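You operate a simulated robot arm through the tools that you are given. There is no shell and no other tool. Be economical: measure what you need, move in short steps, check, and stop when the job is done.

Carry out the task below with a simulated robot arm. There is one attempt and no reset: what you move stays moved.

## Task
Put the cans of seals and studs away in the tins drawer.
Fine: leave the third can out and shut the drawer. Where these are worked on the way, their far stop is far enough and under half their travel is too little: tins drawer.

Only the result counts: the job must be done as asked and must still hold three seconds after the hand-in. Knocking over, shifting, dropping, spilling or breaking anything else fails it. A push-on lid holds only when it is set on centred and level and pressed home; a screw cap is set on level and turned clockwise until tight.

## Robot
A 6-joint arm with a fingered hand on a trunk, on a base that drives. Base frame: it is fixed to the floor where the robot stands at the start and does not move with it; the origin is under the middle of the robot, x ahead of it, y to its left, z up. Lengths are in cm, angles in degrees, forces in N, time in s.
With the tool pointing down near the work surface it reaches from about 26 to 70 cm from the robot's upright axis, wherever it stands. Its first joint turns from -115.0 to 115.0 degrees. Places, roughly: tins drawer [60, 10, 80]; tins drawer inside [70, 10, 70]. Payload 4 kg.
The tool frame sits at the grasp point between the pads (the TCP): z along the fingers, y along the line on which they close. The tips reach 2.6 cm beyond it. Largest opening 15.6 cm; the body of the gripper starts 7.3 cm behind the TCP. The gripper is a hand of 4 fingers: y runs from the thumb to the fingers, the wrist lies at [0, 0, -23.9] in the tool frame, and closing takes about 1.5 s.
Orientation is that of the tool frame in the base frame, as [roll, pitch, yaw] about the fixed x, y, z axes, in that order (R = Rz(yaw) Ry(pitch) Rx(roll)). With the fingers straight down and closing along the base's y, the tool's x points along the base's -x, its y along +y and its z along -z.

## Interface
- The arm moves only by the tool nudge_tool. Its argument "series" is a list of rows, each an object (a shift or turn left out is 0, a gripper value left out holds the last) with "translation": the shift along the base's x, y, z in cm, a list of three; "dr": the turn, a rotation vector about the base's x, y, z in degrees, a list of three. In form: [{"translation": [x, y, z], "dr": [ax, ay, az]}, ...]. A call has 1 to 8 rows; each row shifts and turns the commanded pose from where the row before left it. "gripper" is the finger opening in cm, from 0 to 15.6, set as the call begins (left out, the last holds). A row lasts 0.2 s, in which the tool goes at most 5 cm and 8.6 degrees; a call with a longer step from one row to the next is refused whole, and so is a gripper value outside its range. Where a pose cannot be reached the arm comes as near as it can. A force on the tool above 40 N (or 10 N above the force at the start of the call, whichever is more), or a blocked arm, ends the call early, and 0.2 s more pass. The fingers move at their own pace (about 7.2 cm/s each) and stop on an object; they squeeze with about 27 N. The grip force told is the motor's: it shows also when the fingers shut on nothing. Time passes only in rows, and 0.2 s behind the last, so rows that do not move let the fingers close. It gives the time, the measured TCP pose, the force on the tool (base axes), the opening and the grip force at its end, in the units of the frame above (readings bear some noise), with the torque about the TCP (base axes, N m) and any sound that the robot's microphone picked up, and new pictures: "show" is both (left out), scene, wrist or none.
- Cameras (640 x 400 px; columns grow to the right, rows downward): "scene" is now at [-0.17, 12.37, 181.62]; the picture's right is [-0.43, -0.90, 0.00], its down [-0.80, 0.37, -0.48] and it looks along [0.43, -0.20, -0.88] (base axes); focal length 284 px, centre (320, 200). "wrist" rides on the gripper at [5.8, -5.8, -9.1] in the tool frame; the picture's right is [0.71, 0.71, 0.00], its down [-0.53, 0.53, -0.67] and it looks along [-0.47, 0.47, 0.74] (tool axes); focal length 265 px, centre (320, 200). There is no depth. A picture from a camera that has moved, and an enlarged one, comes with that camera's place and axes in the base frame and with its lens.
- lift_body(by): slides the trunk up (or, below 0, down) by that many cm; the arm and the scene camera ride with it, the base frame stays. It gives what a move gives, with no picture.
- base_move(legs): drives the robot by 1 to 6 legs, each [ahead, left, turn to the left] in cm, cm and degrees, along the robot's own axes; the way and the turn of a leg run together, so that a leg with both is an arc; at most 150 cm and 180 degrees a leg. The arm and the cameras ride along, it lands a little off, and it stops where it bumps. It gives what a move gives, and a new picture of the scene camera.
- finger_targets(finger1, finger2, finger3, thumb_bend): sets how far each is bent, from 0 (flat) to 1 (curled in); at 0.3 the hand is open as for a grip, at 0.7 the pads meet at the TCP. One left out holds its place. A second passes; each finger stops where it meets its share of the squeeze, and holds until it gets a number again. A gripper value or a shape takes the hand back. It gives what a move gives, with no picture; readings hold the bend of each and the force on the fingers (four entries, about 0 where the hand has none), thumb and palm.
- preshape(shape): the hand has 4 fingers and takes this shape, open, in about a second: jaw (thumb against the fingers, like two jaws); tri (thumb and two fingers); tip (a fingertip pinch); poke (one finger out to press); point (the index stretched); flat (the hand flat); cup (the hand cupped); fist (a fist). The gripper value then closes the fingers along that shape, each until it touches; the sizes above hold for jaw. It gives what a move gives, with no picture.
- aim_head(pan, tilt): turns the head with the scene camera to pan (to the left, within 155 degrees either way) and tilt (down, from -29 to 69), counted from straight ahead of the robot. It gives what a move gives, and a new picture of the scene camera.
- enlarge(camera, box): a new picture of the part [left, top, right, bottom] of that camera's present view, enlarged. The clock stands still meanwhile.
- finish_job(): hands the job in; it is judged then, once.

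Go step by step. Nothing tells you exact positions but the pictures and the camera data: compare them with the known pose of the tool, close in by small moves and look again before you grip or let go. The budget is 120 turns and 260 pictures, counting those below and the enlarged ones. Unless the task says otherwise, let go and move clear before handing in, and close with one line.

The tools are called by a JSON object that holds its "api" and its "payload". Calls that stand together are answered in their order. nudge_tool: Moves the arm, as the interface text tells. Its arguments: {"type":"object","properties":{"series":{"type":"array","items":{"type":"object","properties":{"translation":{"type":"array","items":{"type":"number"}},"dr":{"type":"array","items":{"type":"number"}}}}},"gripper":{"type":"number"},"show":{"type":"string","enum":["both","scene","wrist","none"]}},"required":["series"]} The other tools are called the same way: lift_body (by) slides the trunk up or down; preshape (shape) gives the hand a shape; finger_targets (finger1, finger2, finger3, thumb_bend) moves the fingers one by one; base_move (legs) drives the base; aim_head (pan, tilt) turns the head that bears the scene camera; enlarge (camera, box) takes an enlarged picture of a part of a camera's view; finish_job () hands the job in.

At the start:

```text
time: 0.0
tool_pos: [53.03, -5.05, 123.92]
orientation: [179.9, 0.0, 180.0]
contact_force: [-0.5, 0.0, 0.1]
ft_torque: [-0.02, -0.02, -0.02]
opening: 15.59
grasp_force: 0.0
shape: jaw
bend: [0.3, 0.3, 0.3, 0.3]
finger forces: [0.0, 0.0, 0.0, 0.0, 0.0, 0.0]
trunk travel left (down, up): [-92.5, 6.5]
robot x, y, heading: [0.49, 0.06, -0.1]
head pan, tilt: [-25.2, 61.5]
```

scene: 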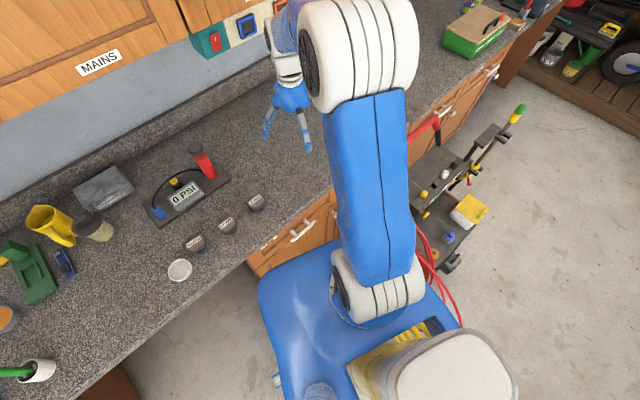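
wrist: 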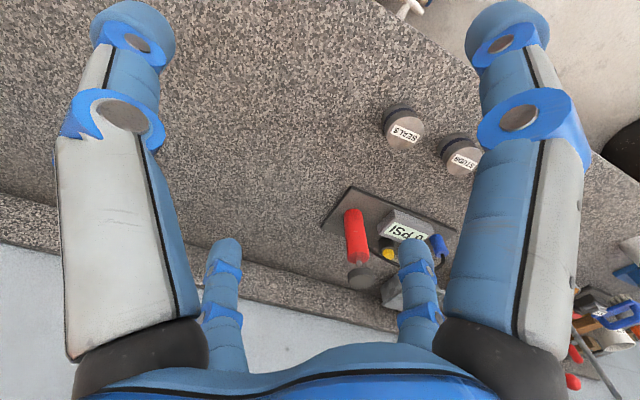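

I see three small cans on the worktop near its front edge, and a drawer front below them. I will enlarge to read the labels and see the drawers.

{"api": "enlarge", "payload": {"camera": "scene", "box": [150, 170, 350, 295]}}

{"api": "aim_head", "payload": {"pan": 15, "tilt": 60}}

```text
3.20 times, centred on (250, 232) of scene
camera zoom: at [-0.17, 12.37, 181.62], right [-0.43, -0.9, 0.0], down [-0.8, 0.37, -0.48], along [0.43, -0.2, -0.88], focal length 909 px, centre (544, 96)
```

zoom: 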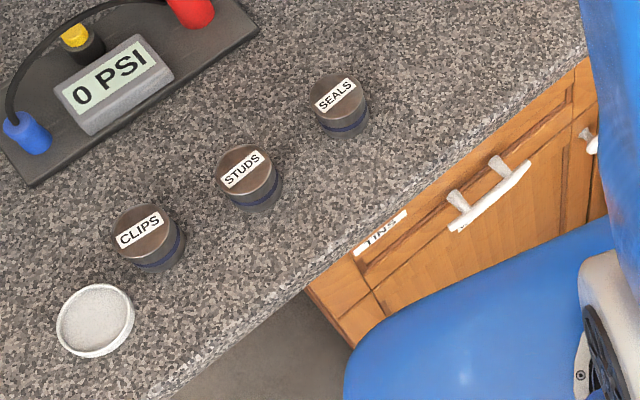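

```text
time: 1.1
tool_pos: [53.01, -5.0, 123.72]
orientation: [-180.0, 0.0, -180.0]
contact_force: [-1.0, 0.2, 0.8]
ft_torque: [0.0, 0.02, 0.01]
opening: 15.6
grasp_force: 0.1
shape: jaw
bend: [0.3, 0.3, 0.3, 0.3]
finger forces: [0.1, 0.1, 0.0, 0.0, 0.0, 0.0]
trunk travel left (down, up): [-92.5, 6.5]
robot x, y, heading: [0.12, -0.41, -0.1]
head pan, tilt: [15.0, 60.0]
camera scene: at [0.43, 16.8, 181.8], right [0.26, -0.97, 0.0], down [-0.84, -0.22, -0.5], along [0.48, 0.13, -0.87], focal length 284 px, centre (320, 200)
```

scene: 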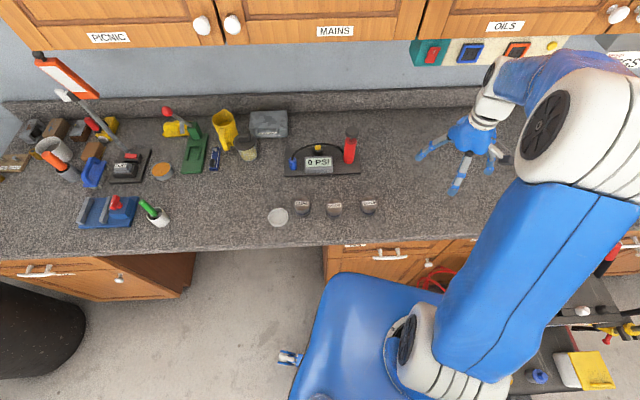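

The counter is turned about 17° to the left of the robot's heading, and the TINS drawer's handle is at about (39, 1, 81), right in front of the base. Before backing off I'll check the space around.

{"api": "aim_head", "payload": {"pan": -90, "tilt": 50}}

{"api": "aim_head", "payload": {"pan": 150, "tilt": 45}}

{"api": "aim_head", "payload": {"pan": -150, "tilt": 45}}

{"api": "aim_head", "payload": {"pan": 18, "tilt": 69}}

```text
time: 2.9
tool_pos: [53.0, -5.1, 123.85]
orientation: [179.9, 0.0, -180.0]
contact_force: [0.1, -0.2, 0.5]
ft_torque: [-0.02, 0.02, 0.02]
opening: 15.62
grasp_force: 0.0
shape: jaw
bend: [0.3, 0.3, 0.3, 0.3]
finger forces: [0.0, 0.1, 0.0, 0.0, 0.0, 0.1]
trunk travel left (down, up): [-92.5, 6.5]
robot x, y, heading: [-0.29, 0.02, -0.1]
head pan, tilt: [-90.0, 50.0]
camera scene: at [-5.96, 7.38, 183.05], right [-1.0, 0.0, 0.0], down [0.0, 0.77, -0.64], along [0.0, -0.64, -0.77], focal length 284 px, centre (320, 200)
```

scene: 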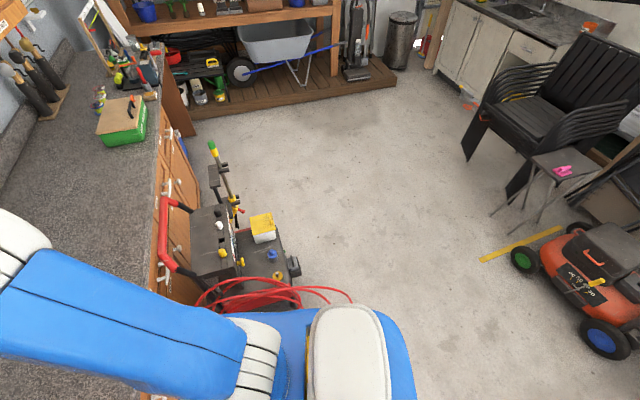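

```text
time: 6.3
tool_pos: [52.98, -5.09, 123.84]
orientation: [-179.9, 0.0, -180.0]
contact_force: [-0.8, 0.8, 0.3]
ft_torque: [0.01, 0.0, 0.01]
opening: 15.59
grasp_force: 0.0
shape: jaw
bend: [0.3, 0.3, 0.3, 0.3]
finger forces: [0.0, 0.0, 0.0, 0.1, 0.0, 0.1]
trunk travel left (down, up): [-92.5, 6.5]
robot x, y, heading: [-0.03, -0.08, 0.1]
head pan, tilt: [150.0, 45.0]
camera scene: at [-13.02, 19.15, 183.75], right [0.5, 0.87, 0.0], down [0.61, -0.35, -0.71], along [-0.61, 0.35, -0.71], focal length 284 px, centre (320, 200)
```

scene: 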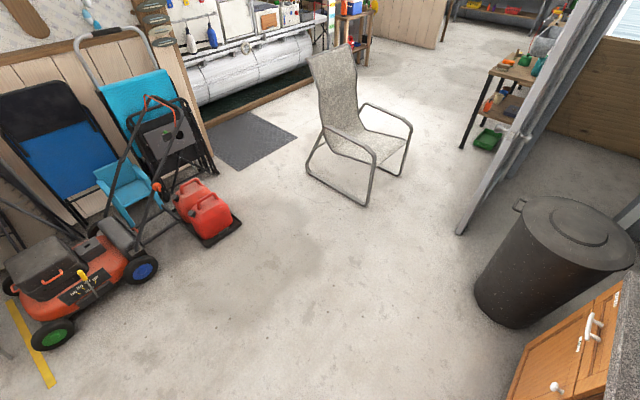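

```text
time: 10.4
tool_pos: [53.07, -5.15, 123.75]
orientation: [-180.0, 0.0, 180.0]
contact_force: [0.2, -0.6, -0.8]
ft_torque: [-0.01, 0.03, 0.01]
opening: 15.58
grasp_force: 0.0
shape: jaw
bend: [0.3, 0.3, 0.3, 0.3]
finger forces: [0.0, 0.1, 0.0, 0.0, 0.1, 0.1]
trunk travel left (down, up): [-92.5, 6.5]
robot x, y, heading: [-0.05, 0.04, -0.2]
head pan, tilt: [-150.0, 45.0]
camera scene: at [-13.02, 11.0, 183.75], right [-0.5, 0.87, 0.0], down [0.61, 0.35, -0.71], along [-0.61, -0.35, -0.71], focal length 284 px, centre (320, 200)
```

scene: 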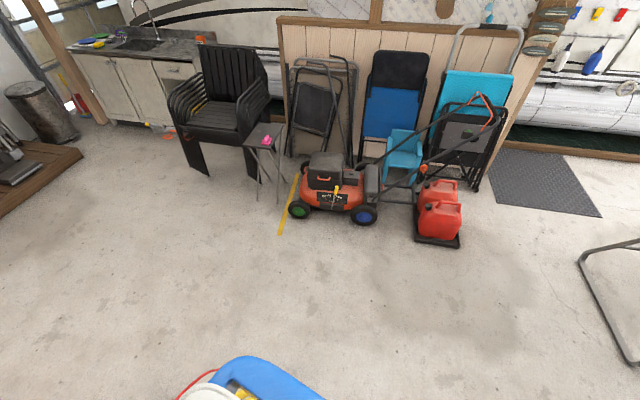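

```text
time: 12.9
tool_pos: [52.97, -5.18, 123.71]
orientation: [-180.0, 0.0, -180.0]
contact_force: [0.5, 0.7, -0.1]
ft_torque: [0.02, -0.01, -0.01]
opening: 15.58
grasp_force: 0.0
shape: jaw
bend: [0.3, 0.3, 0.3, 0.3]
finger forces: [0.0, 0.1, 0.1, 0.0, 0.0, 0.0]
trunk travel left (down, up): [-92.5, 6.5]
robot x, y, heading: [-0.16, 0.25, -0.1]
head pan, tilt: [18.0, 68.8]
camera scene: at [-0.66, 16.79, 180.86], right [0.31, -0.95, 0.0], down [-0.89, -0.29, -0.36], along [0.34, 0.11, -0.93], focal length 284 px, centre (320, 200)
```

scene: 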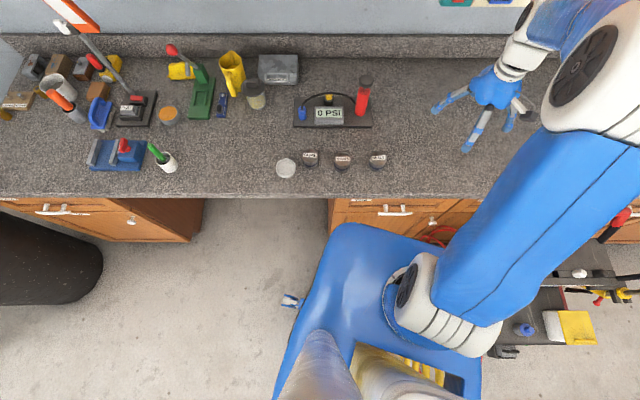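

The counter edge is level at pan 18, so the counter is rotated 18°, and the space behind is free. I'll check the odd blue item left of the base, then back off and square up.

{"api": "enlarge", "payload": {"camera": "scene", "box": [240, 180, 480, 330]}}

{"api": "base_move", "payload": {"legs": [[-35, 0, 0], [0, 0, 18]]}}

{"api": "aim_head", "payload": {"pan": 0, "tilt": 50}}

```text
2.67 times, centred on (360, 255) of scene
camera zoom: at [-0.66, 16.79, 180.86], right [0.31, -0.95, 0.0], down [-0.89, -0.29, -0.36], along [0.34, 0.11, -0.93], focal length 757 px, centre (213, 53)
```

zoom: 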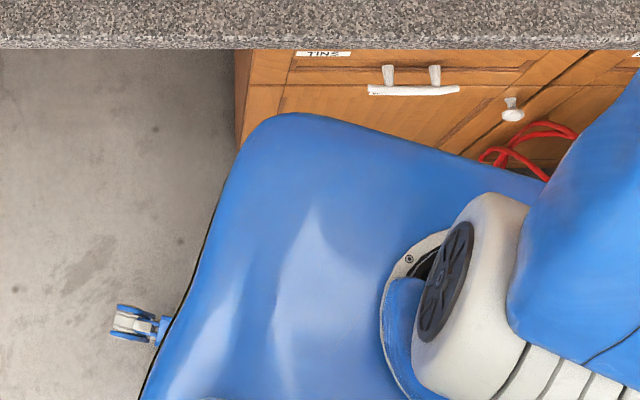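

```text
time: 16.2
tool_pos: [17.18, 11.22, 123.75]
orientation: [-179.9, 0.0, -162.4]
contact_force: [-0.5, 0.2, 0.2]
ft_torque: [-0.03, -0.01, 0.04]
opening: 15.58
grasp_force: 0.0
shape: jaw
bend: [0.3, 0.3, 0.3, 0.3]
finger forces: [0.1, 0.0, 0.0, 0.0, 0.2, 0.0]
trunk travel left (down, up): [-92.5, 6.5]
robot x, y, heading: [-34.44, 0.3, 17.7]
head pan, tilt: [18.0, 68.8]
camera scene: at [-40.63, 15.91, 180.86], right [0.58, -0.81, 0.0], down [-0.76, -0.54, -0.36], along [0.29, 0.21, -0.93], focal length 284 px, centre (320, 200)
```

scene: 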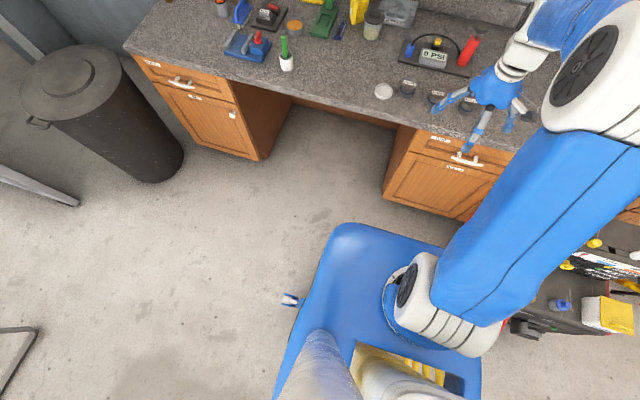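

```text
time: 17.0
tool_pos: [17.14, 11.13, 123.86]
orientation: [180.0, 0.0, -162.4]
contact_force: [0.3, -0.3, -0.6]
ft_torque: [0.03, 0.02, 0.03]
opening: 15.58
grasp_force: 0.1
shape: jaw
bend: [0.3, 0.3, 0.3, 0.3]
finger forces: [0.0, 0.1, 0.0, 0.0, 0.1, 0.1]
trunk travel left (down, up): [-92.5, 6.5]
robot x, y, heading: [-34.86, 0.2, 18.2]
head pan, tilt: [0.0, 50.0]
camera scene: at [-37.84, 14.6, 183.08], right [0.31, -0.95, 0.0], down [-0.73, -0.23, -0.64], along [0.61, 0.2, -0.77], focal length 284 px, centre (320, 200)
```

scene: 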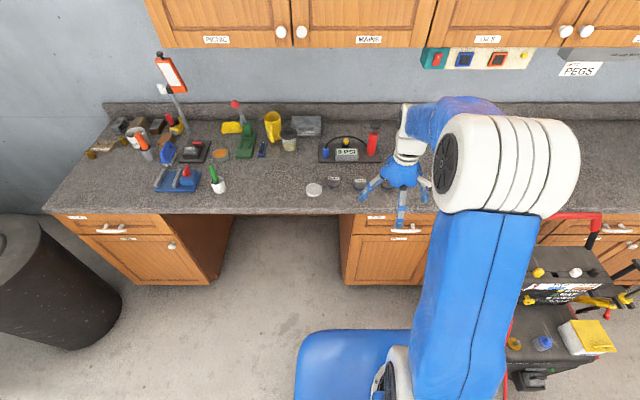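

Now squared to the counter. I'll turn the tool to point at the drawer front with thumb up and fingers down, in 15 rows, away from the counter.

{"api": "nudge_tool", "payload": {"series": [{"dr": [2.97, 5.82, -4.62]}, {"dr": [2.97, 5.82, -4.62]}, {"dr": [2.97, 5.82, -4.62]}, {"dr": [2.97, 5.82, -4.62]}, {"dr": [2.97, 5.82, -4.62]}, {"dr": [2.97, 5.82, -4.62]}, {"dr": [2.97, 5.82, -4.62]}, {"dr": [2.97, 5.82, -4.62]}], "show": "none"}}

{"api": "nudge_tool", "payload": {"series": [{"dr": [2.97, 5.82, -4.62]}, {"dr": [2.97, 5.82, -4.62]}, {"dr": [2.97, 5.82, -4.62]}, {"dr": [2.97, 5.82, -4.62]}, {"dr": [2.97, 5.82, -4.62]}, {"dr": [2.97, 5.82, -4.62]}, {"dr": [2.97, 5.82, -4.62]}]}}

```text
time: 18.8
tool_pos: [17.19, 11.3, 123.9]
orientation: [152.4, -45.2, 169.5]
contact_force: [-0.5, 0.2, 0.0]
ft_torque: [-0.02, 0.02, -0.03]
opening: 15.58
grasp_force: 0.0
shape: jaw
bend: [0.3, 0.3, 0.3, 0.3]
finger forces: [0.1, 0.0, 0.1, 0.0, 0.1, 0.1]
trunk travel left (down, up): [-92.5, 6.5]
robot x, y, heading: [-34.67, 0.22, 17.6]
head pan, tilt: [0.0, 50.0]
```

```text
time: 20.4
tool_pos: [17.05, 11.26, 123.83]
orientation: [-78.7, -89.5, 6.6]
contact_force: [0.5, 0.2, 0.1]
ft_torque: [0.0, -0.02, -0.03]
opening: 15.58
grasp_force: 0.0
shape: jaw
bend: [0.3, 0.3, 0.3, 0.3]
finger forces: [0.1, 0.1, 0.1, 0.1, 0.0, 0.1]
trunk travel left (down, up): [-92.5, 6.5]
robot x, y, heading: [-34.73, -0.09, 17.7]
head pan, tilt: [0.0, 50.0]
camera scene: at [-37.92, 14.98, 183.05], right [0.31, -0.95, 0.0], down [-0.73, -0.23, -0.64], along [0.61, 0.2, -0.77], focal length 284 px, centre (320, 200)
camera wrist: at [14.53, 0.7, 129.61], right [0.68, 0.22, 0.7], down [0.7, -0.47, -0.53], along [0.22, 0.85, -0.47], focal length 265 px, centre (320, 200)
```

scene: 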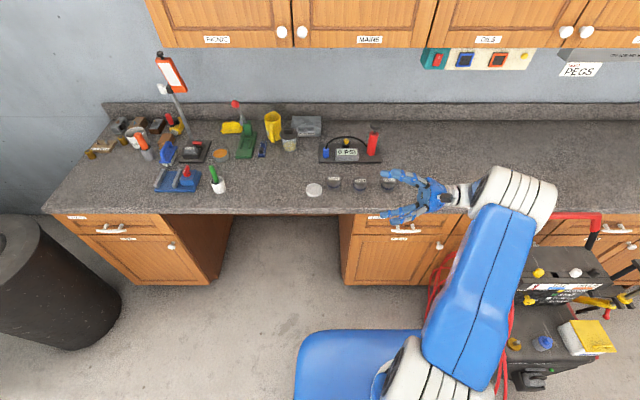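
wrist: 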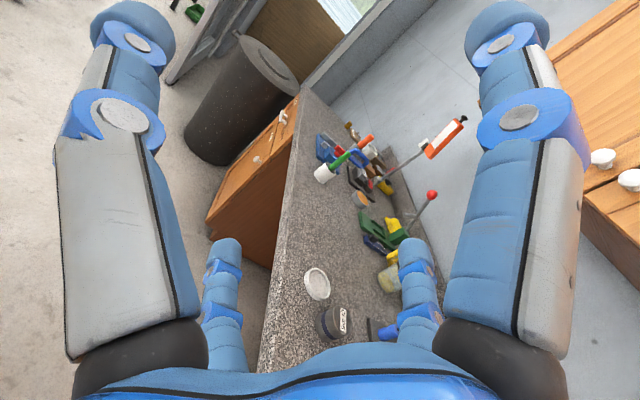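

The turn went the other way round (tool now points left). I'll undo it and turn the opposite way.

{"api": "nudge_tool", "payload": {"series": [{"dr": [-2.97, -5.82, 4.62]}, {"dr": [-2.97, -5.82, 4.62]}, {"dr": [-2.97, -5.82, 4.62]}, {"dr": [-2.97, -5.82, 4.62]}, {"dr": [-2.97, -5.82, 4.62]}, {"dr": [-2.97, -5.82, 4.62]}, {"dr": [-2.97, -5.82, 4.62]}, {"dr": [-2.97, -5.82, 4.62]}], "show": "none"}}

{"api": "nudge_tool", "payload": {"series": [{"dr": [-2.97, -5.82, 4.62]}, {"dr": [-2.97, -5.82, 4.62]}, {"dr": [-2.97, -5.82, 4.62]}, {"dr": [-2.97, -5.82, 4.62]}, {"dr": [-2.97, -5.82, 4.62]}, {"dr": [-2.97, -5.82, 4.62]}, {"dr": [-2.97, -5.82, 4.62]}, {"dr": [-2.97, -5.82, 4.62]}], "show": "none"}}

{"api": "nudge_tool", "payload": {"series": [{"dr": [-2.97, -5.82, 4.62]}, {"dr": [-2.97, -5.82, 4.62]}, {"dr": [-2.97, -5.82, 4.62]}, {"dr": [-2.97, -5.82, 4.62]}, {"dr": [-2.97, -5.82, 4.62]}, {"dr": [-2.97, -5.82, 4.62]}, {"dr": [-2.97, -5.82, 4.62]}, {"dr": [-2.97, -5.82, 4.62]}], "show": "none"}}

{"api": "nudge_tool", "payload": {"series": [{"dr": [-2.97, -5.82, 4.62]}, {"dr": [-2.97, -5.82, 4.62]}, {"dr": [-2.97, -5.82, 4.62]}, {"dr": [-2.97, -5.82, 4.62]}, {"dr": [-2.97, -5.82, 4.62]}, {"dr": [-2.97, -5.82, 4.62]}]}}

```text
time: 22.2
tool_pos: [17.02, 11.27, 123.88]
orientation: [155.1, -38.7, 172.5]
contact_force: [0.3, 1.1, 0.5]
ft_torque: [-0.03, -0.01, -0.01]
opening: 15.57
grasp_force: 0.1
shape: jaw
bend: [0.3, 0.3, 0.3, 0.3]
finger forces: [0.0, 0.1, 0.1, 0.0, 0.0, 0.0]
trunk travel left (down, up): [-92.5, 6.5]
robot x, y, heading: [-34.94, 0.25, 17.9]
head pan, tilt: [0.0, 50.0]
```

```text
time: 24.0
tool_pos: [17.15, 11.23, 123.76]
orientation: [-175.1, 4.6, -157.5]
contact_force: [0.9, 1.3, 0.1]
ft_torque: [0.02, 0.0, -0.01]
opening: 15.6
grasp_force: 0.1
shape: jaw
bend: [0.3, 0.3, 0.3, 0.3]
finger forces: [0.1, 0.0, 0.1, 0.0, 0.0, 0.0]
trunk travel left (down, up): [-92.5, 6.5]
robot x, y, heading: [-35.07, 0.17, 18.0]
head pan, tilt: [0.0, 50.0]
```

```text
time: 25.8
tool_pos: [17.2, 11.35, 123.67]
orientation: [-124.8, 18.9, -106.9]
contact_force: [-0.1, -0.2, 0.3]
ft_torque: [0.0, -0.02, -0.01]
opening: 15.59
grasp_force: 0.0
shape: jaw
bend: [0.3, 0.3, 0.3, 0.3]
finger forces: [0.0, 0.1, 0.0, 0.1, 0.0, 0.0]
trunk travel left (down, up): [-92.5, 6.5]
robot x, y, heading: [-34.71, -0.04, 18.0]
head pan, tilt: [0.0, 50.0]
```

```text
time: 27.2
tool_pos: [13.01, 21.85, 123.85]
orientation: [-89.7, 0.1, -72.9]
contact_force: [0.6, 0.7, 0.6]
ft_torque: [-0.02, 0.01, 0.01]
opening: 15.57
grasp_force: 0.1
shape: jaw
bend: [0.3, 0.3, 0.3, 0.3]
finger forces: [0.0, 0.0, 0.0, 0.1, 0.0, 0.1]
out of reach, approached as far as the arm can: row 3, 4, 5, 6
trunk travel left (down, up): [-92.5, 6.5]
robot x, y, heading: [-34.9, -0.03, 17.7]
head pan, tilt: [0.0, 50.0]
camera scene: at [-37.92, 15.23, 183.03], right [0.31, -0.95, 0.0], down [-0.73, -0.24, -0.64], along [0.61, 0.2, -0.77], focal length 284 px, centre (320, 200)
camera wrist: at [6.05, 13.48, 129.66], right [0.21, -0.67, -0.71], down [-0.79, 0.31, -0.53], along [0.57, 0.67, -0.47], focal length 265 px, centre (320, 200)
```

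scene: 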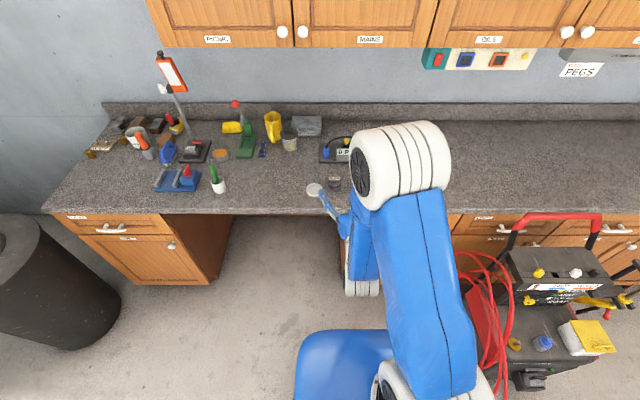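
wrist: 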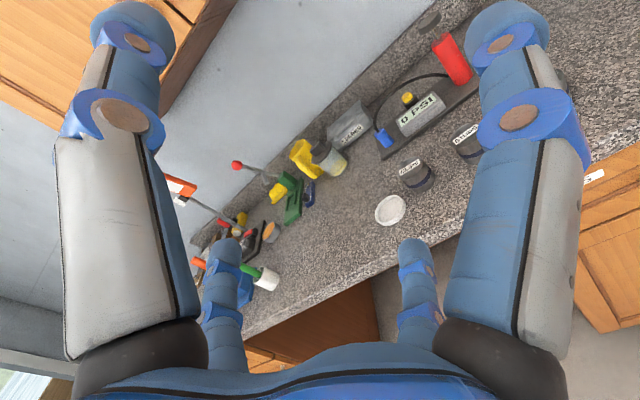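

The tool now points at the counter with its fingers above each other. I'll shift it to the right a little and lower the trunk to the handle's height.

{"api": "nudge_tool", "payload": {"series": [{"translation": [3.2, -3.2, 0]}, {"translation": [3.2, -3.2, 0]}, {"translation": [3.2, -3.2, 0]}, {"translation": [3.2, -3.2, 0]}, {}], "show": "none"}}

{"api": "lift_body", "payload": {"by": -40}}

{"api": "nudge_tool", "payload": {"series": [{}]}}

```text
time: 28.4
tool_pos: [14.18, 22.61, 123.95]
orientation: [-90.1, 0.3, -72.5]
contact_force: [-0.7, 0.4, 0.0]
ft_torque: [0.0, -0.02, -0.01]
opening: 15.59
grasp_force: 0.1
shape: jaw
bend: [0.3, 0.3, 0.3, 0.3]
finger forces: [0.0, 0.1, 0.1, 0.0, 0.0, 0.0]
out of reach, approached as far as the arm can: row 1, 2, 3, 4
trunk travel left (down, up): [-92.5, 6.5]
robot x, y, heading: [-35.11, -0.06, 17.7]
head pan, tilt: [0.0, 50.0]
```

```text
time: 32.2
tool_pos: [14.07, 22.67, 83.83]
orientation: [-90.0, 0.4, -72.6]
contact_force: [0.2, 0.4, 0.1]
ft_torque: [0.02, 0.0, 0.01]
opening: 15.59
grasp_force: 0.0
shape: jaw
bend: [0.3, 0.3, 0.3, 0.3]
finger forces: [0.1, 0.0, 0.0, 0.0, 0.1, 0.0]
trunk travel left (down, up): [-52.5, 46.5]
robot x, y, heading: [-34.55, 0.01, 17.9]
head pan, tilt: [0.0, 50.0]
```

```text
time: 32.6
tool_pos: [14.08, 22.53, 83.89]
orientation: [-89.9, 0.4, -72.6]
contact_force: [0.0, 0.8, 0.0]
ft_torque: [0.03, 0.0, -0.01]
opening: 15.6
grasp_force: 0.1
shape: jaw
bend: [0.3, 0.3, 0.3, 0.3]
finger forces: [0.1, 0.0, 0.0, 0.1, 0.0, 0.0]
trunk travel left (down, up): [-52.5, 46.5]
robot x, y, heading: [-34.93, 0.33, 18.1]
head pan, tilt: [0.0, 50.0]
camera scene: at [-37.88, 14.95, 143.06], right [0.31, -0.95, 0.0], down [-0.73, -0.23, -0.64], along [0.61, 0.2, -0.77], focal length 284 px, centre (320, 200)
camera wrist: at [7.14, 14.22, 89.57], right [0.21, -0.67, -0.71], down [-0.8, 0.31, -0.52], along [0.57, 0.68, -0.47], focal length 265 px, centre (320, 200)
```

scene: 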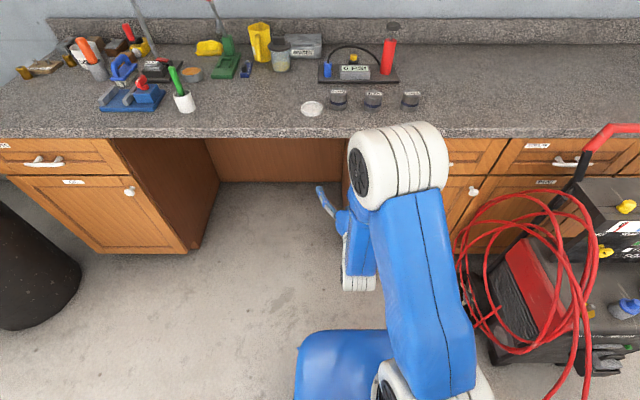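
wrist: 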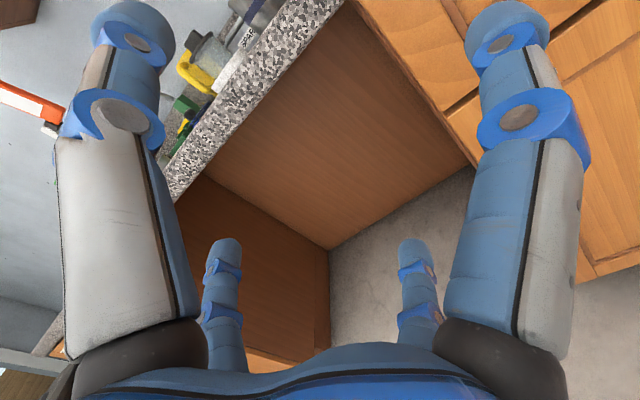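

The arm lags behind the command. I'll test small moves to see how it responds.

{"api": "nudge_tool", "payload": {"series": [{"translation": [1, 0, 0]}, {}], "show": "none"}}

{"api": "nudge_tool", "payload": {"series": [{"translation": [1, 0, 0]}, {"translation": [0, -2, 0]}, {"translation": [0, -2, 0]}, {}], "show": "none"}}

```text
time: 33.2
tool_pos: [14.89, 22.88, 83.89]
orientation: [-90.0, 0.4, -72.9]
contact_force: [0.0, -0.5, 0.2]
ft_torque: [0.02, -0.02, 0.02]
opening: 15.59
grasp_force: 0.1
shape: jaw
bend: [0.3, 0.3, 0.3, 0.3]
finger forces: [0.0, 0.0, 0.0, 0.0, 0.0, 0.0]
trunk travel left (down, up): [-52.5, 46.5]
robot x, y, heading: [-35.01, -0.02, 17.5]
head pan, tilt: [0.0, 50.0]
```

```text
time: 34.2
tool_pos: [13.76, 22.05, 83.95]
orientation: [-90.0, 0.4, -73.0]
contact_force: [0.4, -0.1, -1.2]
ft_torque: [0.04, 0.03, 0.03]
opening: 15.58
grasp_force: 0.1
shape: jaw
bend: [0.3, 0.3, 0.3, 0.3]
finger forces: [0.1, 0.1, 0.0, 0.0, 0.0, 0.0]
out of reach, approached as far as the arm can: row 1, 2, 3
trunk travel left (down, up): [-52.5, 46.5]
robot x, y, heading: [-34.84, 0.34, 17.9]
head pan, tilt: [0.0, 50.0]
```

The arm seems limited when folded in; I'll try extending forward (still short of the cabinet) and then going right.

{"api": "nudge_tool", "payload": {"series": [{"translation": [2.85, 0.93, 0]}, {"translation": [2.85, 0.93, 0]}, {"translation": [2.85, 0.93, 0]}, {}], "show": "none"}}

{"api": "nudge_tool", "payload": {"series": [{"translation": [0.93, -2.85, 0]}, {"translation": [0.93, -2.85, 0]}, {"translation": [0.93, -2.85, 0]}, {"translation": [0.93, -2.85, 0]}, {}]}}

```text
time: 35.2
tool_pos: [21.13, 26.73, 83.86]
orientation: [-90.1, 0.3, -73.1]
contact_force: [0.9, -0.4, -0.4]
ft_torque: [0.03, -0.04, -0.03]
opening: 15.6
grasp_force: 0.1
shape: jaw
bend: [0.3, 0.3, 0.3, 0.3]
finger forces: [0.0, 0.0, 0.0, 0.0, 0.0, 0.1]
out of reach, approached as far as the arm can: row 1, 2, 3
trunk travel left (down, up): [-52.5, 46.5]
robot x, y, heading: [-35.11, 0.52, 17.8]
head pan, tilt: [0.0, 50.0]
```

```text
time: 36.4
tool_pos: [19.41, 24.96, 84.25]
orientation: [-90.0, 0.3, -73.7]
contact_force: [0.2, 0.6, -0.5]
ft_torque: [0.01, 0.04, 0.01]
opening: 15.61
grasp_force: 0.1
shape: jaw
bend: [0.3, 0.3, 0.3, 0.3]
finger forces: [0.0, 0.0, 0.0, 0.0, 0.0, 0.0]
out of reach, approached as far as the arm can: row 1, 2, 3, 4
trunk travel left (down, up): [-52.5, 46.5]
robot x, y, heading: [-35.08, -0.06, 17.9]
head pan, tilt: [0.0, 50.0]
camera scene: at [-37.86, 14.97, 143.05], right [0.31, -0.95, 0.0], down [-0.73, -0.23, -0.64], along [0.61, 0.2, -0.77], focal length 284 px, centre (320, 200)
camera wrist: at [12.31, 16.6, 89.92], right [0.2, -0.67, -0.71], down [-0.79, 0.32, -0.52], along [0.58, 0.67, -0.47], focal length 265 px, centre (320, 200)
```

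scene: 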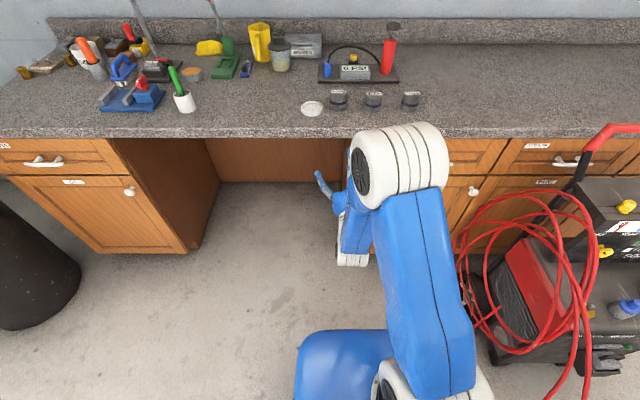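
wrist: 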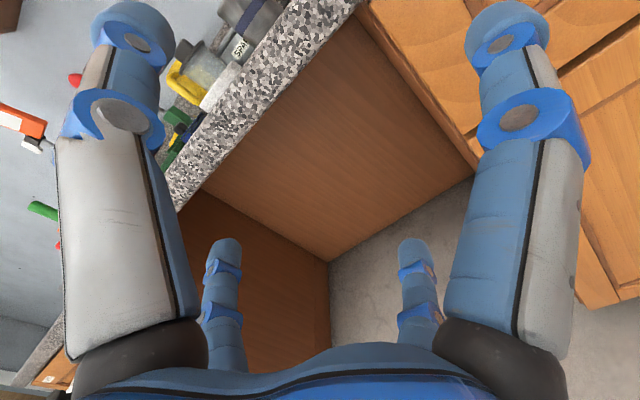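

The limit seems to be wrist bend because the arm is too high for the tool; I'll raise the tool relative to the trunk, lower the trunk to match, and retry.

{"api": "nudge_tool", "payload": {"series": [{"translation": [0, 0, 5]}, {"translation": [0, 0, 5]}, {"translation": [0, 0, 5]}, {"translation": [0, 0, 5]}, {"translation": [0, 0, 5]}, {"translation": [0, 0, 5]}, {}], "show": "none"}}

{"api": "nudge_tool", "payload": {"series": [{"translation": [0.93, -2.85, 0]}, {"translation": [0.93, -2.85, 0]}, {"translation": [0.93, -2.85, 0]}, {"translation": [0.93, -2.85, 0]}, {}], "show": "scene"}}

```text
time: 38.0
tool_pos: [19.18, 25.37, 114.33]
orientation: [-90.0, 0.3, -72.6]
contact_force: [0.5, 0.2, -0.1]
ft_torque: [0.0, -0.03, 0.02]
opening: 15.6
grasp_force: 0.0
shape: jaw
bend: [0.3, 0.3, 0.3, 0.3]
finger forces: [0.0, 0.0, 0.0, 0.0, 0.0, 0.1]
out of reach, approached as far as the arm can: row 1
trunk travel left (down, up): [-52.5, 46.5]
robot x, y, heading: [-34.71, 0.26, 17.9]
head pan, tilt: [0.0, 50.0]
```

```text
time: 39.2
tool_pos: [20.17, 20.18, 115.8]
orientation: [-90.2, 0.4, -73.6]
contact_force: [0.2, 0.5, 0.5]
ft_torque: [0.04, 0.0, -0.03]
opening: 15.6
grasp_force: 0.0
shape: jaw
bend: [0.3, 0.3, 0.3, 0.3]
finger forces: [0.0, 0.0, 0.0, 0.0, 0.0, 0.0]
out of reach, approached as far as the arm can: row 2, 3, 4
trunk travel left (down, up): [-52.5, 46.5]
robot x, y, heading: [-34.78, 0.13, 17.8]
head pan, tilt: [0.0, 50.0]
camera scene: at [-37.83, 14.97, 143.05], right [0.31, -0.95, 0.0], down [-0.73, -0.23, -0.64], along [0.61, 0.2, -0.77], focal length 284 px, centre (320, 200)
```

scene: 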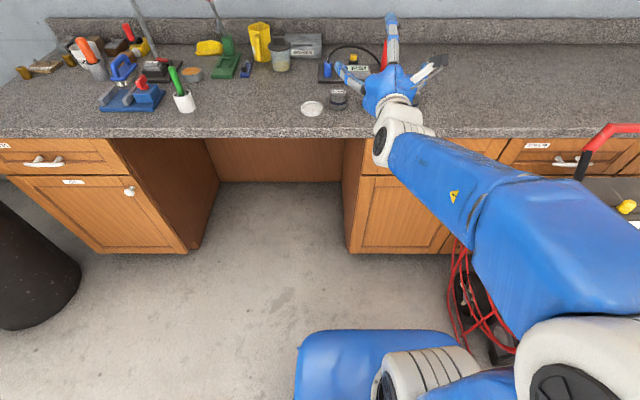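

The arm seems to have been wound the wrong way in its wrist by that combined turn. I'll unwind to pointing down, then spin about the vertical and pitch up in the arm's plane instead.

{"api": "nudge_tool", "payload": {"series": [{"dr": [2.97, 5.82, -4.62]}, {"dr": [2.97, 5.82, -4.62]}, {"dr": [2.97, 5.82, -4.62]}, {"dr": [2.97, 5.82, -4.62]}, {"dr": [2.97, 5.82, -4.62]}, {"dr": [2.97, 5.82, -4.62]}, {"dr": [2.97, 5.82, -4.62]}, {"dr": [2.97, 5.82, -4.62]}], "show": "none"}}

{"api": "nudge_tool", "payload": {"series": [{"dr": [2.97, 5.82, -4.62]}, {"dr": [2.97, 5.82, -4.62]}, {"dr": [2.97, 5.82, -4.62]}, {"dr": [2.97, 5.82, -4.62]}, {"dr": [2.97, 5.82, -4.62]}, {"dr": [2.97, 5.82, -4.62]}, {"dr": [2.97, 5.82, -4.62]}, {}], "show": "scene"}}

```text
time: 41.0
tool_pos: [20.0, 20.16, 115.72]
orientation: [-138.8, 19.2, -121.2]
contact_force: [0.1, -0.9, -0.5]
ft_torque: [0.0, 0.01, -0.01]
opening: 15.56
grasp_force: 0.1
shape: jaw
bend: [0.3, 0.3, 0.3, 0.3]
finger forces: [0.0, 0.1, 0.0, 0.0, 0.0, 0.0]
trunk travel left (down, up): [-52.5, 46.5]
robot x, y, heading: [-35.01, 0.19, 18.1]
head pan, tilt: [0.0, 50.0]
```

```text
time: 42.8
tool_pos: [18.85, 19.73, 114.17]
orientation: [-180.0, -0.5, -162.5]
contact_force: [0.2, 0.6, 0.8]
ft_torque: [-0.04, 0.03, 0.01]
opening: 15.59
grasp_force: 0.1
shape: jaw
bend: [0.3, 0.3, 0.3, 0.3]
finger forces: [0.1, 0.0, 0.0, 0.1, 0.0, 0.1]
out of reach, approached as far as the arm can: row 7
trunk travel left (down, up): [-52.5, 46.5]
robot x, y, heading: [-35.19, 0.02, 17.5]
head pan, tilt: [0.0, 50.0]
camera scene: at [-37.79, 15.01, 143.05], right [0.31, -0.95, 0.0], down [-0.73, -0.23, -0.64], along [0.61, 0.2, -0.77], focal length 284 px, centre (320, 200)
```

scene: 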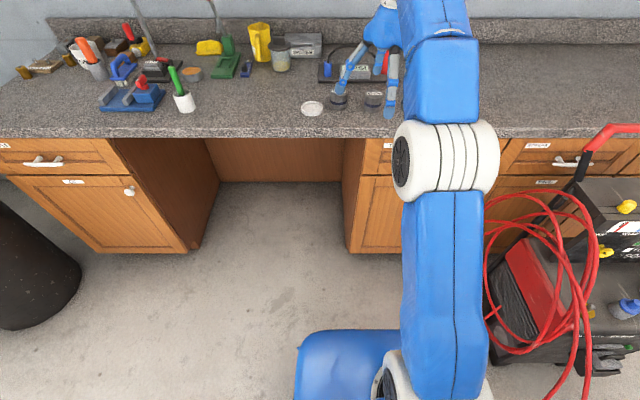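

Pointing down again. Now spin +90° about the vertical while lowering slightly and centring, then pitch up.

{"api": "nudge_tool", "payload": {"series": [{"translation": [0.2, -0.6, -2], "dr": [0, 0, 8.2]}, {"translation": [0.2, -0.6, -2], "dr": [0, 0, 8.2]}, {"translation": [0.2, -0.6, -2], "dr": [0, 0, 8.2]}, {"translation": [0, 0, -2], "dr": [0, 0, 8.2]}, {"translation": [0, 0, -2], "dr": [0, 0, 8.2]}, {"dr": [0, 0, 8.2]}, {"dr": [0, 0, 8.2]}, {"dr": [0, 0, 8.2]}], "show": "none"}}

{"api": "nudge_tool", "payload": {"series": [{"dr": [0, 0, 8.2]}, {"dr": [0, 0, 8.2]}, {"dr": [0, 0, 8.2]}, {"dr": [2.5, -7.7, 0]}, {"dr": [2.5, -7.7, 0]}, {"dr": [2.5, -7.7, 0]}, {"dr": [2.5, -7.7, 0]}, {}], "show": "scene"}}

```text
time: 44.6
tool_pos: [19.39, 17.83, 104.15]
orientation: [180.0, -0.6, -96.8]
contact_force: [0.6, 0.6, -0.1]
ft_torque: [-0.02, -0.01, 0.01]
opening: 15.56
grasp_force: 0.1
shape: jaw
bend: [0.3, 0.3, 0.3, 0.3]
finger forces: [0.0, 0.0, 0.1, 0.0, 0.0, 0.1]
trunk travel left (down, up): [-52.5, 46.5]
robot x, y, heading: [-34.84, 0.25, 17.7]
head pan, tilt: [0.0, 50.0]
```

```text
time: 46.4
tool_pos: [19.04, 18.76, 104.18]
orientation: [-147.7, 2.6, -77.5]
contact_force: [-1.0, -0.4, -0.2]
ft_torque: [-0.02, 0.01, -0.01]
opening: 15.57
grasp_force: 0.0
shape: jaw
bend: [0.3, 0.3, 0.3, 0.3]
finger forces: [0.0, 0.0, 0.0, 0.0, 0.1, 0.0]
out of reach, approached as far as the arm can: row 3
trunk travel left (down, up): [-52.5, 46.5]
robot x, y, heading: [-34.68, 0.18, 17.8]
head pan, tilt: [0.0, 50.0]
camera scene: at [-37.86, 14.98, 143.05], right [0.31, -0.95, 0.0], down [-0.73, -0.23, -0.64], along [0.61, 0.2, -0.77], focal length 284 px, centre (320, 200)
```

scene: 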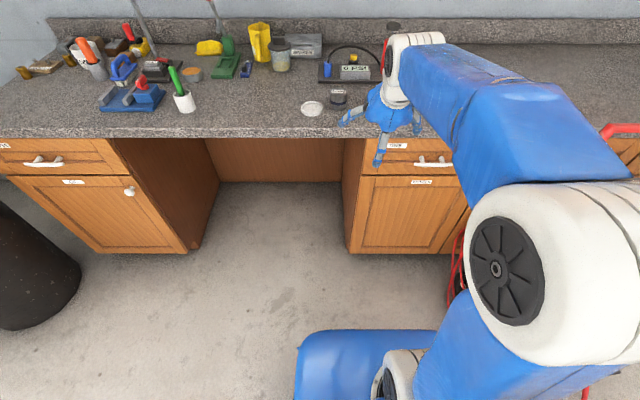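

There's a wrist-roll limit in this direction, so I'll use the mirrored hand (thumb below): undo the pitch, spin the other way, then pitch up.

{"api": "nudge_tool", "payload": {"series": [{"dr": [-2.5, 7.7, 0]}, {"dr": [-2.5, 7.7, 0]}, {"dr": [-2.5, 7.7, 0]}, {"dr": [-2.5, 7.7, 0]}, {"dr": [0, 0, -8.5]}, {"dr": [0, 0, -8.5]}, {"dr": [0, 0, -8.5]}, {"dr": [0, 0, -8.5]}], "show": "none"}}

{"api": "nudge_tool", "payload": {"series": [{"dr": [0, 0, -8.5]}, {"dr": [0, 0, -8.5]}, {"dr": [0, 0, -8.5]}, {"dr": [0, 0, -8.5]}, {"dr": [0, 0, -8.5]}, {"dr": [0, 0, -8.5]}, {"dr": [0, 0, -8.5]}, {"dr": [0, 0, -8.5]}], "show": "none"}}

{"api": "nudge_tool", "payload": {"series": [{"dr": [0, 0, -8.5]}, {"dr": [0, 0, -8.5]}, {"dr": [0, 0, -8.5]}, {"dr": [0, 0, -8.5]}, {"dr": [0, 0, -8.5]}, {"dr": [0, 0, -8.5]}, {"dr": [0, 0, -8.5]}, {"dr": [0, 0, -8.5]}], "show": "scene"}}

```text
time: 48.2
tool_pos: [19.09, 18.64, 103.99]
orientation: [-179.9, -0.7, -112.3]
contact_force: [0.8, -0.9, -0.5]
ft_torque: [0.04, 0.02, -0.05]
opening: 15.6
grasp_force: 0.1
shape: jaw
bend: [0.3, 0.3, 0.3, 0.3]
finger forces: [0.0, 0.1, 0.0, 0.0, 0.0, 0.0]
trunk travel left (down, up): [-52.5, 46.5]
robot x, y, heading: [-34.7, 0.12, 17.6]
head pan, tilt: [0.0, 50.0]
```

```text
time: 50.0
tool_pos: [18.97, 18.73, 104.21]
orientation: [180.0, -0.8, 179.7]
contact_force: [0.0, -0.1, 0.0]
ft_torque: [-0.02, -0.02, -0.01]
opening: 15.6
grasp_force: 0.1
shape: jaw
bend: [0.3, 0.3, 0.3, 0.3]
finger forces: [0.0, 0.0, 0.0, 0.1, 0.0, 0.1]
trunk travel left (down, up): [-52.5, 46.5]
robot x, y, heading: [-34.67, 0.58, 17.8]
head pan, tilt: [0.0, 50.0]
```

```text
time: 51.8
tool_pos: [18.97, 18.69, 104.16]
orientation: [-180.0, -0.9, 111.7]
contact_force: [-0.5, 0.4, 0.5]
ft_torque: [0.02, 0.0, 0.03]
opening: 15.58
grasp_force: 0.0
shape: jaw
bend: [0.3, 0.3, 0.3, 0.3]
finger forces: [0.1, 0.0, 0.0, 0.0, 0.1, 0.0]
trunk travel left (down, up): [-52.5, 46.5]
robot x, y, heading: [-34.68, 0.18, 17.6]
head pan, tilt: [0.0, 50.0]
camera scene: at [-37.88, 14.95, 143.05], right [0.31, -0.95, 0.0], down [-0.73, -0.23, -0.64], along [0.61, 0.2, -0.77], focal length 284 px, centre (320, 200)
```

scene: 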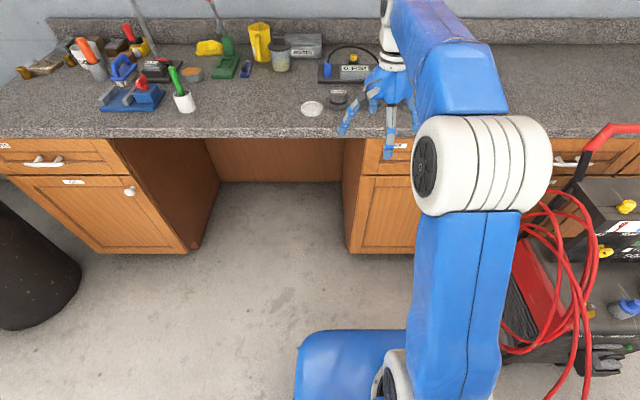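

Now the last bit of yaw and the pitch-up.

{"api": "nudge_tool", "payload": {"series": [{"dr": [0, 0, -3.7]}, {"dr": [2.5, -7.7, 0]}, {"dr": [2.5, -7.7, 0]}, {"dr": [2.5, -7.7, 0]}, {"dr": [2.5, -7.7, 0]}, {"dr": [2.5, -7.7, 0]}, {"dr": [2.5, -7.7, 0]}, {}], "show": "none"}}

{"api": "nudge_tool", "payload": {"series": [{"dr": [2.5, -7.7, 0]}, {"dr": [2.5, -7.7, 0]}, {"dr": [2.5, -7.7, 0]}, {"dr": [2.5, -7.7, 0]}, {"dr": [2.5, -7.7, 0]}, {}], "show": "scene"}}

```text
time: 53.6
tool_pos: [19.2, 18.6, 104.09]
orientation: [131.4, -0.5, 108.8]
contact_force: [0.0, 0.1, -0.6]
ft_torque: [-0.02, -0.03, 0.01]
opening: 15.6
grasp_force: 0.1
shape: jaw
bend: [0.3, 0.3, 0.3, 0.3]
finger forces: [0.0, 0.0, 0.1, 0.1, 0.1, 0.1]
trunk travel left (down, up): [-52.5, 46.5]
robot x, y, heading: [-35.34, 0.14, 17.6]
head pan, tilt: [0.0, 50.0]
```

```text
time: 55.0
tool_pos: [18.91, 18.64, 104.18]
orientation: [90.9, 0.2, 108.7]
contact_force: [-0.1, 0.9, -1.1]
ft_torque: [-0.01, -0.02, 0.0]
opening: 15.61
grasp_force: 0.1
shape: jaw
bend: [0.3, 0.3, 0.3, 0.3]
finger forces: [0.0, 0.0, 0.0, 0.0, 0.0, 0.0]
trunk travel left (down, up): [-52.5, 46.5]
robot x, y, heading: [-34.94, 0.08, 17.6]
head pan, tilt: [0.0, 50.0]
camera scene: at [-37.94, 14.94, 143.06], right [0.31, -0.95, 0.0], down [-0.73, -0.23, -0.64], along [0.61, 0.2, -0.77], focal length 284 px, centre (320, 200)
```

scene: 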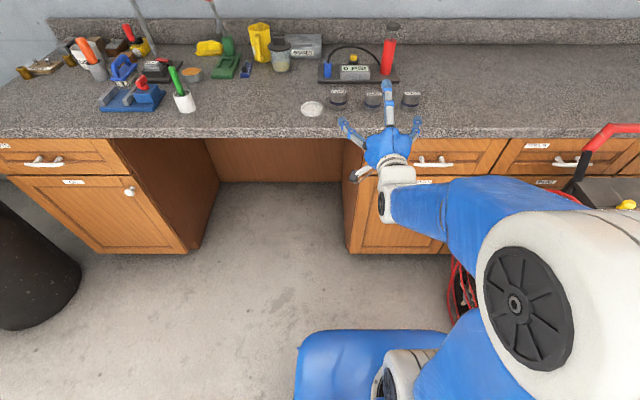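

Now the tool points at the drawer front without complaint. Let me measure the handle.

{"api": "enlarge", "payload": {"camera": "scene", "box": [340, 120, 520, 232]}}

```text
3.56 times, centred on (430, 176) of scene
camera zoom: at [-37.94, 14.94, 143.06], right [0.31, -0.95, 0.0], down [-0.73, -0.23, -0.64], along [0.61, 0.2, -0.77], focal length 1010 px, centre (-71, 285)
```

zoom: 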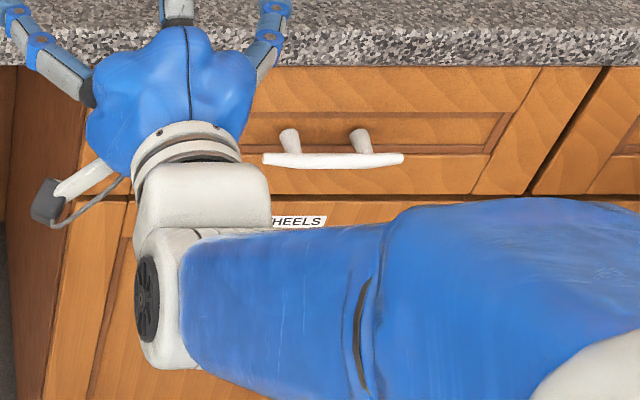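

Handle bar located at about n=38.9, r=12.4, z=77.7 in counter axes (base ≈ (40.8, 0.2, 77.7)). I'll move right, narrow the opening, and lower the trunk.

{"api": "nudge_tool", "payload": {"series": [{"translation": [1.25, -3.85, 0]}, {"translation": [1.25, -3.85, 0]}, {"translation": [1.25, -3.85, 0]}, {"translation": [1.25, -3.85, 0]}, {"translation": [1.25, -3.85, 0]}, {"translation": [1.25, -3.85, 0]}, {"dr": [0.3, -0.9, -0.7]}], "gripper": 8, "show": "none"}}

{"api": "lift_body", "payload": {"by": -26.5}}

{"api": "nudge_tool", "payload": {"series": [{}]}}

```text
time: 56.6
tool_pos: [26.56, -4.58, 104.19]
orientation: [90.0, 0.2, 108.1]
contact_force: [-0.2, -0.4, 1.0]
ft_torque: [-0.01, -0.02, 0.01]
opening: 8.03
grasp_force: 0.1
shape: jaw
bend: [0.36, 0.36, 0.36, 0.7]
finger forces: [0.0, 0.1, 0.0, 0.0, 0.0, 0.0]
trunk travel left (down, up): [-52.5, 46.5]
robot x, y, heading: [-35.28, -0.12, 18.1]
head pan, tilt: [0.0, 50.0]
```

```text
time: 59.4
tool_pos: [26.54, -4.52, 77.58]
orientation: [90.0, 0.1, 108.0]
contact_force: [0.7, -0.2, 0.0]
ft_torque: [0.01, -0.04, -0.03]
opening: 8.03
grasp_force: 0.0
shape: jaw
bend: [0.36, 0.36, 0.36, 0.7]
finger forces: [0.1, 0.1, 0.0, 0.0, 0.0, 0.0]
trunk travel left (down, up): [-26.0, 73.0]
robot x, y, heading: [-34.58, 0.07, 17.8]
head pan, tilt: [0.0, 50.0]
```

```text
time: 59.8
tool_pos: [26.68, -4.53, 77.64]
orientation: [90.1, 0.1, 108.1]
contact_force: [-0.1, 1.1, 0.8]
ft_torque: [0.0, -0.02, 0.02]
opening: 8.04
grasp_force: 0.0
shape: jaw
bend: [0.36, 0.36, 0.36, 0.7]
finger forces: [0.0, 0.1, 0.0, 0.1, 0.2, 0.1]
trunk travel left (down, up): [-26.0, 73.0]
robot x, y, heading: [-34.88, -0.07, 17.7]
head pan, tilt: [0.0, 50.0]
camera scene: at [-37.88, 14.96, 116.56], right [0.31, -0.95, 0.0], down [-0.73, -0.23, -0.64], along [0.61, 0.2, -0.77], focal length 284 px, centre (320, 200)
camera wrist: at [16.15, -1.95, 71.73], right [-0.22, 0.67, 0.7], down [-0.47, -0.71, 0.53], along [0.85, -0.22, 0.47], focal length 265 px, centre (320, 200)
```

scene: 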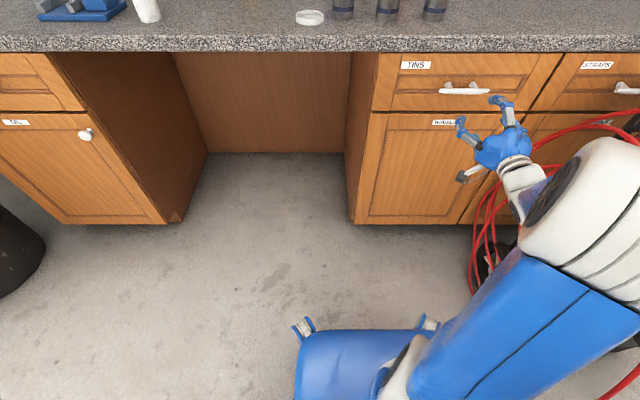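
wrist: 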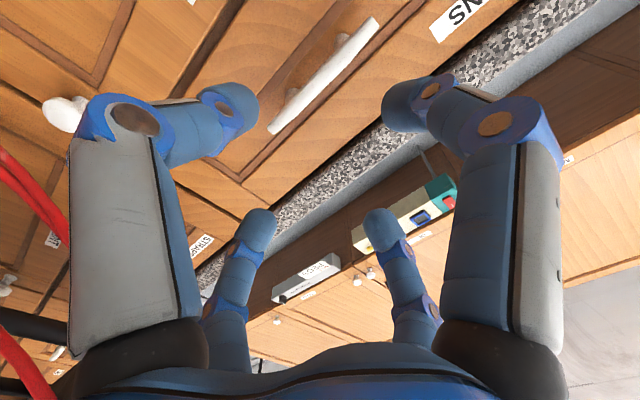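

The wrist camera confirms the handle at n≈38.9, r≈11.8, z≈77.3, straight ahead. I'll advance to just before the bar and check.

{"api": "nudge_tool", "payload": {"series": [{"translation": [3.5, 1.5, -0.2]}, {"translation": [3.6, 1.2, 0]}, {"translation": [2.8, 0.92, 0]}, {}]}}

```text
time: 60.8
tool_pos: [36.55, -0.86, 77.37]
orientation: [90.1, 0.2, 108.0]
contact_force: [0.5, 0.4, 0.5]
ft_torque: [0.0, -0.04, -0.01]
opening: 8.06
grasp_force: 0.1
shape: jaw
bend: [0.36, 0.36, 0.36, 0.7]
finger forces: [0.1, 0.0, 0.1, 0.0, 0.0, 0.1]
trunk travel left (down, up): [-26.0, 73.0]
robot x, y, heading: [-34.9, 0.21, 17.9]
head pan, tilt: [0.0, 50.0]
camera scene: at [-37.85, 14.96, 116.55], right [0.31, -0.95, 0.0], down [-0.73, -0.23, -0.64], along [0.61, 0.2, -0.77], focal length 284 px, centre (320, 200)
camera wrist: at [26.1, 1.73, 71.57], right [-0.22, 0.67, 0.71], down [-0.47, -0.71, 0.53], along [0.85, -0.22, 0.47], focal length 265 px, centre (320, 200)
```

scene: 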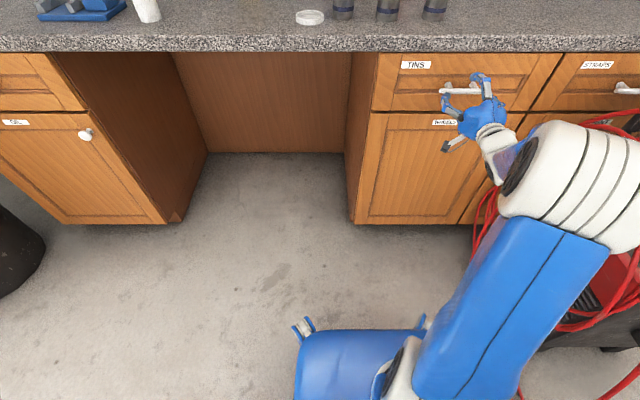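
wrist: 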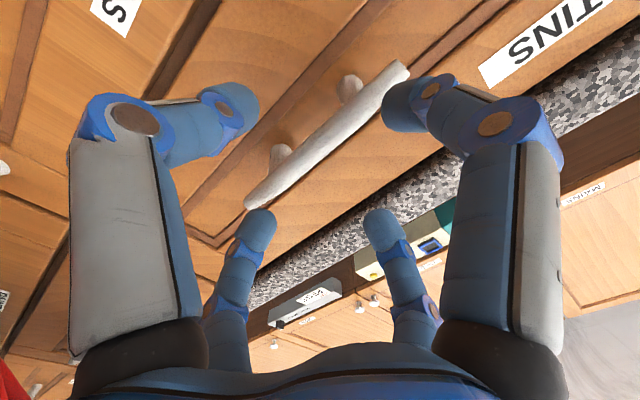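

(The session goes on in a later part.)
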